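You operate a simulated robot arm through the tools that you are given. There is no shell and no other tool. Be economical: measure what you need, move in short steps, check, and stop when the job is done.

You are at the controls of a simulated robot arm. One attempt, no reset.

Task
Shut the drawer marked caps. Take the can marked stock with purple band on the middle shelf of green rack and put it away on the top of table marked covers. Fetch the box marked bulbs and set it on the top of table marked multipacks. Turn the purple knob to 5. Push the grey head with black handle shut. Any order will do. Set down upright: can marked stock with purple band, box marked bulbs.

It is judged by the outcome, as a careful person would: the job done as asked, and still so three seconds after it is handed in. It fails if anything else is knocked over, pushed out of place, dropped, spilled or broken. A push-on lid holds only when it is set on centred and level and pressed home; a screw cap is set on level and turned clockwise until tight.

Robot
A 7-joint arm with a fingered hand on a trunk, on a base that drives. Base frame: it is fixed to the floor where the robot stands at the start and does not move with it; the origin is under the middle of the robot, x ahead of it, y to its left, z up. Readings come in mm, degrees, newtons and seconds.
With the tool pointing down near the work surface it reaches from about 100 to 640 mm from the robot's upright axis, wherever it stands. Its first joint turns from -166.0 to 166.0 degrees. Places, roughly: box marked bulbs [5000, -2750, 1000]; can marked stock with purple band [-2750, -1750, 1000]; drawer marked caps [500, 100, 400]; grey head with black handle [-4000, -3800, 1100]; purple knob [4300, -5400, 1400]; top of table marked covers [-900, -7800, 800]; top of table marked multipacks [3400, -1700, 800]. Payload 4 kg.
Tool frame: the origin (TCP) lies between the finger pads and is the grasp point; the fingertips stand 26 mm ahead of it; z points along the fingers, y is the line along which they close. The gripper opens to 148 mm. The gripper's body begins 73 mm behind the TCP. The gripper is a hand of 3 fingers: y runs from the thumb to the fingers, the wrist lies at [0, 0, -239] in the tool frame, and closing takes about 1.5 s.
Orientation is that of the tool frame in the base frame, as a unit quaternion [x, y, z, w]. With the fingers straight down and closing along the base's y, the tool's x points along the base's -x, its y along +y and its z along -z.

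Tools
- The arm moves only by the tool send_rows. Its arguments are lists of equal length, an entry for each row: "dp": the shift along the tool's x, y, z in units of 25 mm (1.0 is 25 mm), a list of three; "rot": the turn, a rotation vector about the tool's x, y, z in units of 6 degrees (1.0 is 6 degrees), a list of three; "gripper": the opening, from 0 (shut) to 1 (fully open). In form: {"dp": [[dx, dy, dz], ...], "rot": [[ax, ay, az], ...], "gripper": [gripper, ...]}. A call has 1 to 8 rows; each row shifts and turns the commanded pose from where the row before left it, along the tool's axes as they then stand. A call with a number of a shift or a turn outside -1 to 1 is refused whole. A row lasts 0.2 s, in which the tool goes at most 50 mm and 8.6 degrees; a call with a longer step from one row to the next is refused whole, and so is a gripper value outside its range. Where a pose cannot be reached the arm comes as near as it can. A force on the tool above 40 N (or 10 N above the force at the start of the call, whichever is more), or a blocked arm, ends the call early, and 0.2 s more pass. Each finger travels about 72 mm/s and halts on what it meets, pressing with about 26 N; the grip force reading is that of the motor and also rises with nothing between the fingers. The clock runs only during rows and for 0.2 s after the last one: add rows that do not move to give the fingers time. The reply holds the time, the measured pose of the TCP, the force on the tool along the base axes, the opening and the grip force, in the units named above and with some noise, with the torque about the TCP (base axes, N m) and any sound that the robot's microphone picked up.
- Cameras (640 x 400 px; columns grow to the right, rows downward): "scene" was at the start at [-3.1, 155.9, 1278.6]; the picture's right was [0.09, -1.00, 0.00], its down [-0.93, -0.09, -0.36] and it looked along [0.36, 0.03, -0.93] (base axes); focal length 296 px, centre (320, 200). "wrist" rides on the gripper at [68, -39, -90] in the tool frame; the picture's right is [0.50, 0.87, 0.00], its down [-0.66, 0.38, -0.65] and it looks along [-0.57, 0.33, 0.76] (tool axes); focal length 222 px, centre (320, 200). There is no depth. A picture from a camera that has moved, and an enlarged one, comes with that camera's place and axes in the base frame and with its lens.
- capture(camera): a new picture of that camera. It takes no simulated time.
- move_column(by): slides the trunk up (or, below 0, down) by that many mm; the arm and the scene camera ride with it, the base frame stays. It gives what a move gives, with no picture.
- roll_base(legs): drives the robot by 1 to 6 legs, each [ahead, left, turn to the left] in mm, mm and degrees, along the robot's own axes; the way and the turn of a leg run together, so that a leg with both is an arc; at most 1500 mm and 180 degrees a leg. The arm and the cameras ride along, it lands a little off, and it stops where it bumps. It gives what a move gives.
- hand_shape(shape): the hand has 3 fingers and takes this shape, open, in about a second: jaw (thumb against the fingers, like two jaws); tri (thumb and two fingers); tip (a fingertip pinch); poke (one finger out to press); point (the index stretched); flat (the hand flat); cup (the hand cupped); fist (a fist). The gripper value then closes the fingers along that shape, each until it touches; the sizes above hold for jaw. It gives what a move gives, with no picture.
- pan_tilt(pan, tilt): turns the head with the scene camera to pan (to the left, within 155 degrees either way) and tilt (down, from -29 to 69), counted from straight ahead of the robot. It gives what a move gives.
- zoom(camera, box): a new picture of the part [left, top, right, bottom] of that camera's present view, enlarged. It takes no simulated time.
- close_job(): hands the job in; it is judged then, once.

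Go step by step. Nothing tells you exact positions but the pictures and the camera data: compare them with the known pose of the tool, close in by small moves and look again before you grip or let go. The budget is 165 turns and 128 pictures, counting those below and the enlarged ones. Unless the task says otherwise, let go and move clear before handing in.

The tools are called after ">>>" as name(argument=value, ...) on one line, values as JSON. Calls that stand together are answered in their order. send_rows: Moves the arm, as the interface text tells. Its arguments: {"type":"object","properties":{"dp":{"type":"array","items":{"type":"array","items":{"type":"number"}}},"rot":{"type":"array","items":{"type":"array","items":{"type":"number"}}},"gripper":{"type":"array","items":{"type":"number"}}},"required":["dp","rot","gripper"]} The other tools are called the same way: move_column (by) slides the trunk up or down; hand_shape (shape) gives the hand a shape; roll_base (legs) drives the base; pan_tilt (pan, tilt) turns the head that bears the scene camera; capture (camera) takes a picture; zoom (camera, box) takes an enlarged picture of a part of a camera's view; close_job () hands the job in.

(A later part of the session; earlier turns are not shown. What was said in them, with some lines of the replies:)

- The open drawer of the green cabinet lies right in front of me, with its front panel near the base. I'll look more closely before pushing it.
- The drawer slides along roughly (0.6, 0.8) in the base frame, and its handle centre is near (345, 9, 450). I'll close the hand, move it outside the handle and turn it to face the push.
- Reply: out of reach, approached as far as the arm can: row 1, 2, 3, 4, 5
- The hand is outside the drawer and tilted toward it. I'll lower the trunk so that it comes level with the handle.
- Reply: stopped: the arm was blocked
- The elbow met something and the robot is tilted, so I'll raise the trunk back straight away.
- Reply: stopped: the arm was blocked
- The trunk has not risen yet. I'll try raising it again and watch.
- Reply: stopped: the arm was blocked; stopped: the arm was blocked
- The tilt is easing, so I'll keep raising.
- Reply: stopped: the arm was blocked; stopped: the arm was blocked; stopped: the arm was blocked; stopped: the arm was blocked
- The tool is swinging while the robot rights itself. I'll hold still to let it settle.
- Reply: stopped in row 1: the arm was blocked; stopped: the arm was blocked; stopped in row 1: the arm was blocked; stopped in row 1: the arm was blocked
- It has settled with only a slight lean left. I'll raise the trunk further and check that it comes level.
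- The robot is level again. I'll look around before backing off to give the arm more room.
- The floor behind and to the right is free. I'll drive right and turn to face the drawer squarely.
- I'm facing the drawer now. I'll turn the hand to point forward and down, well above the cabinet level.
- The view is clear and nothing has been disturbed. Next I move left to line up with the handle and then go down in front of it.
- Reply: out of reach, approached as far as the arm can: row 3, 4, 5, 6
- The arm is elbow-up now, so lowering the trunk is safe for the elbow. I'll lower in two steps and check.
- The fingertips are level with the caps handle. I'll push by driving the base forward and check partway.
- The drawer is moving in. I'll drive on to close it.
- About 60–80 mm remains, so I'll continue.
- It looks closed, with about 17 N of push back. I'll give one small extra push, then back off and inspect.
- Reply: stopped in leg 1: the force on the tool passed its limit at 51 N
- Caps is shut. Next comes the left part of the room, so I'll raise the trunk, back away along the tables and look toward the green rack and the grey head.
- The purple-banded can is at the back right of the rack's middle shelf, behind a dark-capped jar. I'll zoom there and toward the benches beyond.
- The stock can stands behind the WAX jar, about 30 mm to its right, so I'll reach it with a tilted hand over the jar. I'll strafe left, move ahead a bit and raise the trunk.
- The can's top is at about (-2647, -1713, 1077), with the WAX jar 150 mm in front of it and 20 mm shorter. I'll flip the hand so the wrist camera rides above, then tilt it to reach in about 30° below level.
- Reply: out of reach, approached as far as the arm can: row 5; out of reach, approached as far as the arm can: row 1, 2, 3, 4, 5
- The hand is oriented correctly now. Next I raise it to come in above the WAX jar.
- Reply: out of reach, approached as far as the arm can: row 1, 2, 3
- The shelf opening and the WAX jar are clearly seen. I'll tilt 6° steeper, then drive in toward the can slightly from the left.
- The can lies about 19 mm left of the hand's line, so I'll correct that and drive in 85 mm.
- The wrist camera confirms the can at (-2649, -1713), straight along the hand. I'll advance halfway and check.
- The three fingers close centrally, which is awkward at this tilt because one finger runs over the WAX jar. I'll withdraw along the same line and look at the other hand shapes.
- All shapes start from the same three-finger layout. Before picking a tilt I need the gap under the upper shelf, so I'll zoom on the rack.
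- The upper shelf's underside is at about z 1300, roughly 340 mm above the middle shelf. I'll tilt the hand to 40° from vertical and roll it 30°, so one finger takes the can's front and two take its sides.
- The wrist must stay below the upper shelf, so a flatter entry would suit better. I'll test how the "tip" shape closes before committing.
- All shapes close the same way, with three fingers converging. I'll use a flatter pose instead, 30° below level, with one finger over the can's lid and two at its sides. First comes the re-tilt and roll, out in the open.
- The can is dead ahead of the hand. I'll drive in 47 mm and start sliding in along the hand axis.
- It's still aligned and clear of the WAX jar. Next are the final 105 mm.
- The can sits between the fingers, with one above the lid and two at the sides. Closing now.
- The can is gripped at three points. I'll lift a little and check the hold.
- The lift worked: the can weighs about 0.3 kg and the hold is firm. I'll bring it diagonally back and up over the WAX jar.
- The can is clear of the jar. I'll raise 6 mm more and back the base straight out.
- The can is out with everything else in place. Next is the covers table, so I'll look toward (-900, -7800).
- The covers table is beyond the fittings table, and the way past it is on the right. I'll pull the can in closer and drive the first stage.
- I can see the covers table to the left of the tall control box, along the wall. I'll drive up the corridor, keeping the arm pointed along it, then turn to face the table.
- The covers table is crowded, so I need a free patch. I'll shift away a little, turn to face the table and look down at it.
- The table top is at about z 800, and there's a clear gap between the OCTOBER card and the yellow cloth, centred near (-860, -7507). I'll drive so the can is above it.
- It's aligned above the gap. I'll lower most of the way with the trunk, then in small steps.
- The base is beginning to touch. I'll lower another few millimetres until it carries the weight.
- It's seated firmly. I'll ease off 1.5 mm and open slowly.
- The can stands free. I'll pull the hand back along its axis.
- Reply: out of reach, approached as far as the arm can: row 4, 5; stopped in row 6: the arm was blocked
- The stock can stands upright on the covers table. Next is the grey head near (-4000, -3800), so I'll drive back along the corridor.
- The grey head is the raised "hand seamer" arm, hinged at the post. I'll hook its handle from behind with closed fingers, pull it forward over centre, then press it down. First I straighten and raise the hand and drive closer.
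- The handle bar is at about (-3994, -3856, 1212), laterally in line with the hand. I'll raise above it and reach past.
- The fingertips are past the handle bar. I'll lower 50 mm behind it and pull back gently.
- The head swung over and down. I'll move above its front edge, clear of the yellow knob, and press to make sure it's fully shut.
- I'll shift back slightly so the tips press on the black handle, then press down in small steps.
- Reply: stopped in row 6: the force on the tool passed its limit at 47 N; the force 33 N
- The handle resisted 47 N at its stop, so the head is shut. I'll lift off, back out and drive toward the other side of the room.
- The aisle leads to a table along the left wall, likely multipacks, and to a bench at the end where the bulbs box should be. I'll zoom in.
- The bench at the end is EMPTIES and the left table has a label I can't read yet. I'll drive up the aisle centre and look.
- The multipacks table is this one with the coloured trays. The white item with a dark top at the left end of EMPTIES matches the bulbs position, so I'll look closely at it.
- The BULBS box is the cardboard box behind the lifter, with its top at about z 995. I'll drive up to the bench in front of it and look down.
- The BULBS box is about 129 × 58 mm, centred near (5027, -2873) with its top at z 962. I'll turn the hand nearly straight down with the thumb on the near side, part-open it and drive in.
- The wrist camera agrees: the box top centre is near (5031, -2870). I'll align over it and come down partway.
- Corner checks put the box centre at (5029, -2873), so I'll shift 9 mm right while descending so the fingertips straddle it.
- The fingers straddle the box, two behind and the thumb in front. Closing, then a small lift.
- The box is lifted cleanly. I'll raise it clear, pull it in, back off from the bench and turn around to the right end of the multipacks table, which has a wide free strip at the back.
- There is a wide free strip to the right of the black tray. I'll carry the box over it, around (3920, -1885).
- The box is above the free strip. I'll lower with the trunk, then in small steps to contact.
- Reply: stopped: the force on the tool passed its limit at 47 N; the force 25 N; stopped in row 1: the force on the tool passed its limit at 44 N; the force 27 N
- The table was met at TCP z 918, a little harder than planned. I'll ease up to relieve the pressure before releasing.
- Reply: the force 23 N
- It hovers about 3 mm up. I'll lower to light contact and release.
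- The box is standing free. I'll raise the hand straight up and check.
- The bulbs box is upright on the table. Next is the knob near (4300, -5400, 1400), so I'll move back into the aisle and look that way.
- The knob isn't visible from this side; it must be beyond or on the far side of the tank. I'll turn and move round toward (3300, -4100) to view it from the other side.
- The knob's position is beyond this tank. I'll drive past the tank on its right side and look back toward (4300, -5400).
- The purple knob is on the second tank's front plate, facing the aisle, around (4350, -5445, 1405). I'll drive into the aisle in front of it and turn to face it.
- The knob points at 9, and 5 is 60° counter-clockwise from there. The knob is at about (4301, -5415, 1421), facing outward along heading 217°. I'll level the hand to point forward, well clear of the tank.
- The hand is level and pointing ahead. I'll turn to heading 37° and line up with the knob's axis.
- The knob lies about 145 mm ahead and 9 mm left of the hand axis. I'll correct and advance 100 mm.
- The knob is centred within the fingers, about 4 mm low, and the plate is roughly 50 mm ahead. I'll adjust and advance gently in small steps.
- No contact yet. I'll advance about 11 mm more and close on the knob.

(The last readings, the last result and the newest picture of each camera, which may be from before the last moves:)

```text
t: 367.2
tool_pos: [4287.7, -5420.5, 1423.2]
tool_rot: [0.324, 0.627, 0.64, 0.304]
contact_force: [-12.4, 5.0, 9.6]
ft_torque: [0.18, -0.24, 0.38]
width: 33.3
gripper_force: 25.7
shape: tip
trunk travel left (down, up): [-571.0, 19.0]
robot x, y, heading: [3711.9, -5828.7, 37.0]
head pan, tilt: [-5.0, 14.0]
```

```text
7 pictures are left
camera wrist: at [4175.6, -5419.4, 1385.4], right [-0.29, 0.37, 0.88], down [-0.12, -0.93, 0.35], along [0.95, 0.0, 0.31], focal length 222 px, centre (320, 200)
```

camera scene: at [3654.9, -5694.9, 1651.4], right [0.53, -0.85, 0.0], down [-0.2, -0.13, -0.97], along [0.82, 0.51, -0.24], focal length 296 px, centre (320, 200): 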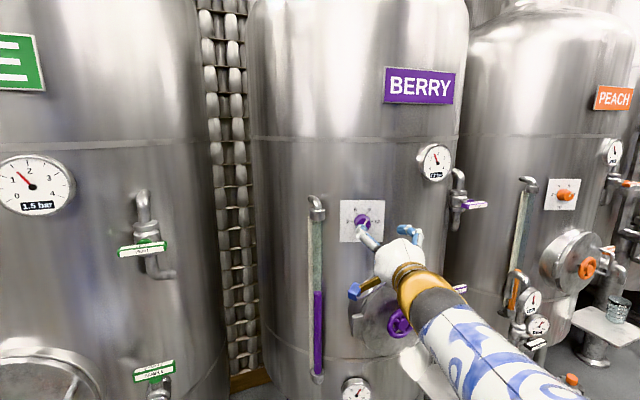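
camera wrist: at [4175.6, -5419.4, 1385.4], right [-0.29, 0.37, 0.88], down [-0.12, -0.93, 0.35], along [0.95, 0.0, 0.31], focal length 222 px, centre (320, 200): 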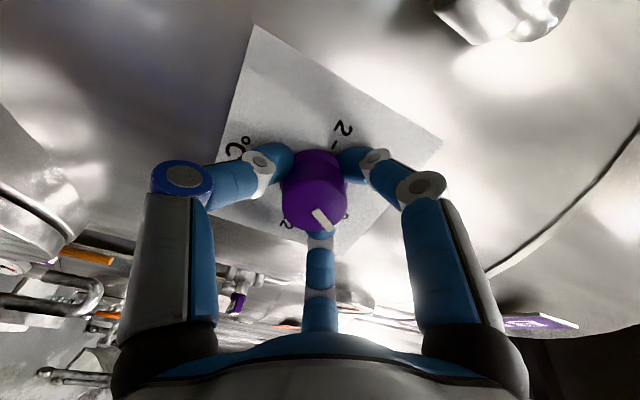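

The knob is gripped by all three fingers. I'll turn 60° counter-clockwise.

>>> send_rows(dp=[[0, 0, 0], [0, 0, 0], [0, 0, 0], [0, 0, 0], [0, 0, 0], [0, 0, 0], [0, 0, 0], [0, 0, 0]], rot=[[0, 0, -1], [0, 0, -1], [0, 0, -1], [0, 0, -1], [0, 0, -1], [0, 0, -1], [0, 0, -1], [0, 0, -1]], gripper=[0.1, 0.1, 0.1, 0.1, 0.1, 0.1, 0.1, 0.1])

>>> send_rows(dp=[[0, 0, 0], [0, 0, 0], [0, 0, 0]], rot=[[0, 0, -1], [0, 0, -1], [0, 0, 0]], gripper=[0.1, 0.1, 0.1])

>>> capture(camera="wrist")

```text
t: 369.0
tool_pos: [4288.0, -5420.3, 1418.5]
tool_rot: [0.04, 0.706, 0.459, 0.538]
contact_force: [-24.3, 5.2, -13.0]
ft_torque: [-0.34, 0.63, 0.28]
width: 32.5
gripper_force: 25.7
shape: tip
trunk travel left (down, up): [-571.0, 19.0]
robot x, y, heading: [3712.5, -5827.7, 37.1]
head pan, tilt: [-5.0, 14.0]
```

```text
t: 369.8
tool_pos: [4289.5, -5420.2, 1420.7]
tool_rot: [-0.033, 0.706, 0.4, 0.583]
contact_force: [-25.5, 3.6, -21.9]
ft_torque: [-0.41, 0.76, 0.21]
width: 32.4
gripper_force: 25.6
shape: tip
trunk travel left (down, up): [-571.0, 19.0]
robot x, y, heading: [3715.5, -5826.5, 36.8]
head pan, tilt: [-5.0, 14.0]
```

```text
6 pictures are left
camera wrist: at [4215.7, -5472.4, 1342.3], right [-0.6, 0.8, 0.03], down [-0.51, -0.41, 0.76], along [0.61, 0.44, 0.65], focal length 222 px, centre (320, 200)
```

wrist: 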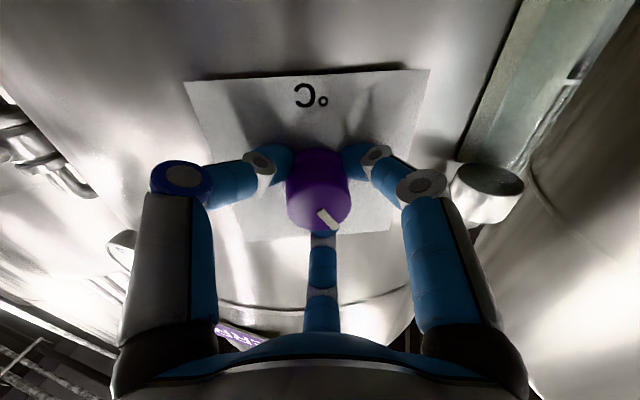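

The pointer turned with the hand and now points up-left. I'll release, back straight off and check the reading.

>>> send_rows(dp=[[0, 0, 0], [0, 0, 0], [0, 0, 0], [0, 0, 0], [0, 0, -0.6], [0, 0, -1], [0, 0, -1], [0, 0, -1]], rot=[[0, 0, 0], [0, 0, 0], [0, 0, 0], [0, 0, 0], [0, 0, 0], [0, 0, 0], [0, 0, 0], [0, 0, 0]], gripper=[0.25, 0.35, 0.45, 0.5, 0.5, 0.5, 0.5, 0.5])

>>> roll_base(legs=[[-150, 0, 0]])

>>> zoom(camera="scene", box=[312, 175, 412, 250])

```text
t: 371.6
tool_pos: [4220.4, -5478.8, 1421.8]
tool_rot: [-0.032, 0.706, 0.402, 0.583]
contact_force: [0.1, 0.2, -0.2]
ft_torque: [0.0, -0.01, -0.03]
width: 73.5
gripper_force: 0.2
shape: tip
trunk travel left (down, up): [-571.0, 19.0]
robot x, y, heading: [3714.3, -5827.3, 37.0]
head pan, tilt: [-5.0, 14.0]
```

```text
t: 372.9
tool_pos: [4100.3, -5570.1, 1422.0]
tool_rot: [-0.031, 0.706, 0.401, 0.583]
contact_force: [-0.5, 0.3, 0.2]
ft_torque: [-0.01, 0.02, 0.0]
width: 73.6
gripper_force: 0.0
shape: tip
trunk travel left (down, up): [-571.0, 19.0]
robot x, y, heading: [3592.2, -5919.7, 37.1]
head pan, tilt: [-5.0, 14.0]
```

```text
5.33 times, centred on (362, 212) of scene
camera zoom: at [3534.0, -5785.9, 1651.5], right [0.53, -0.85, 0.0], down [-0.2, -0.13, -0.97], along [0.82, 0.51, -0.24], focal length 1576 px, centre (96, 133)
```

zoom: 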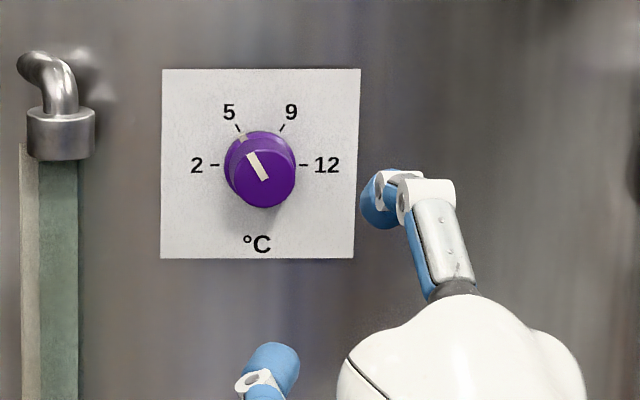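

The knob's marker is on the 5 tick, and all five jobs are done with the hand clear. I'm handing the job in.

>>> close_job()

```text
The job is handed in.
```

I've finished all five jobs and handed the work in; nothing looked knocked over or moved in the pictures.

- **Caps drawer:** shut. It took a firm push and looked flush afterwards.
- **Stock can:** standing upright on the covers table, in the gap between the OCTOBER card and the yellow cloth.
- **Bulbs box:** standing upright on the table with the coloured trays. I never read that table's label; its position matches the one given for multipacks. The box met the table at about 47 N, harder than planned, but the cameras showed no damage.
- **Purple knob:** its marker is on the 5 tick.
- **Grey head:** swung down and pressed until it stopped at about 47 N.

Early on, the elbow caught something while I was lowering the trunk and the robot tilted. I raised it level again and saw nothing disturbed.
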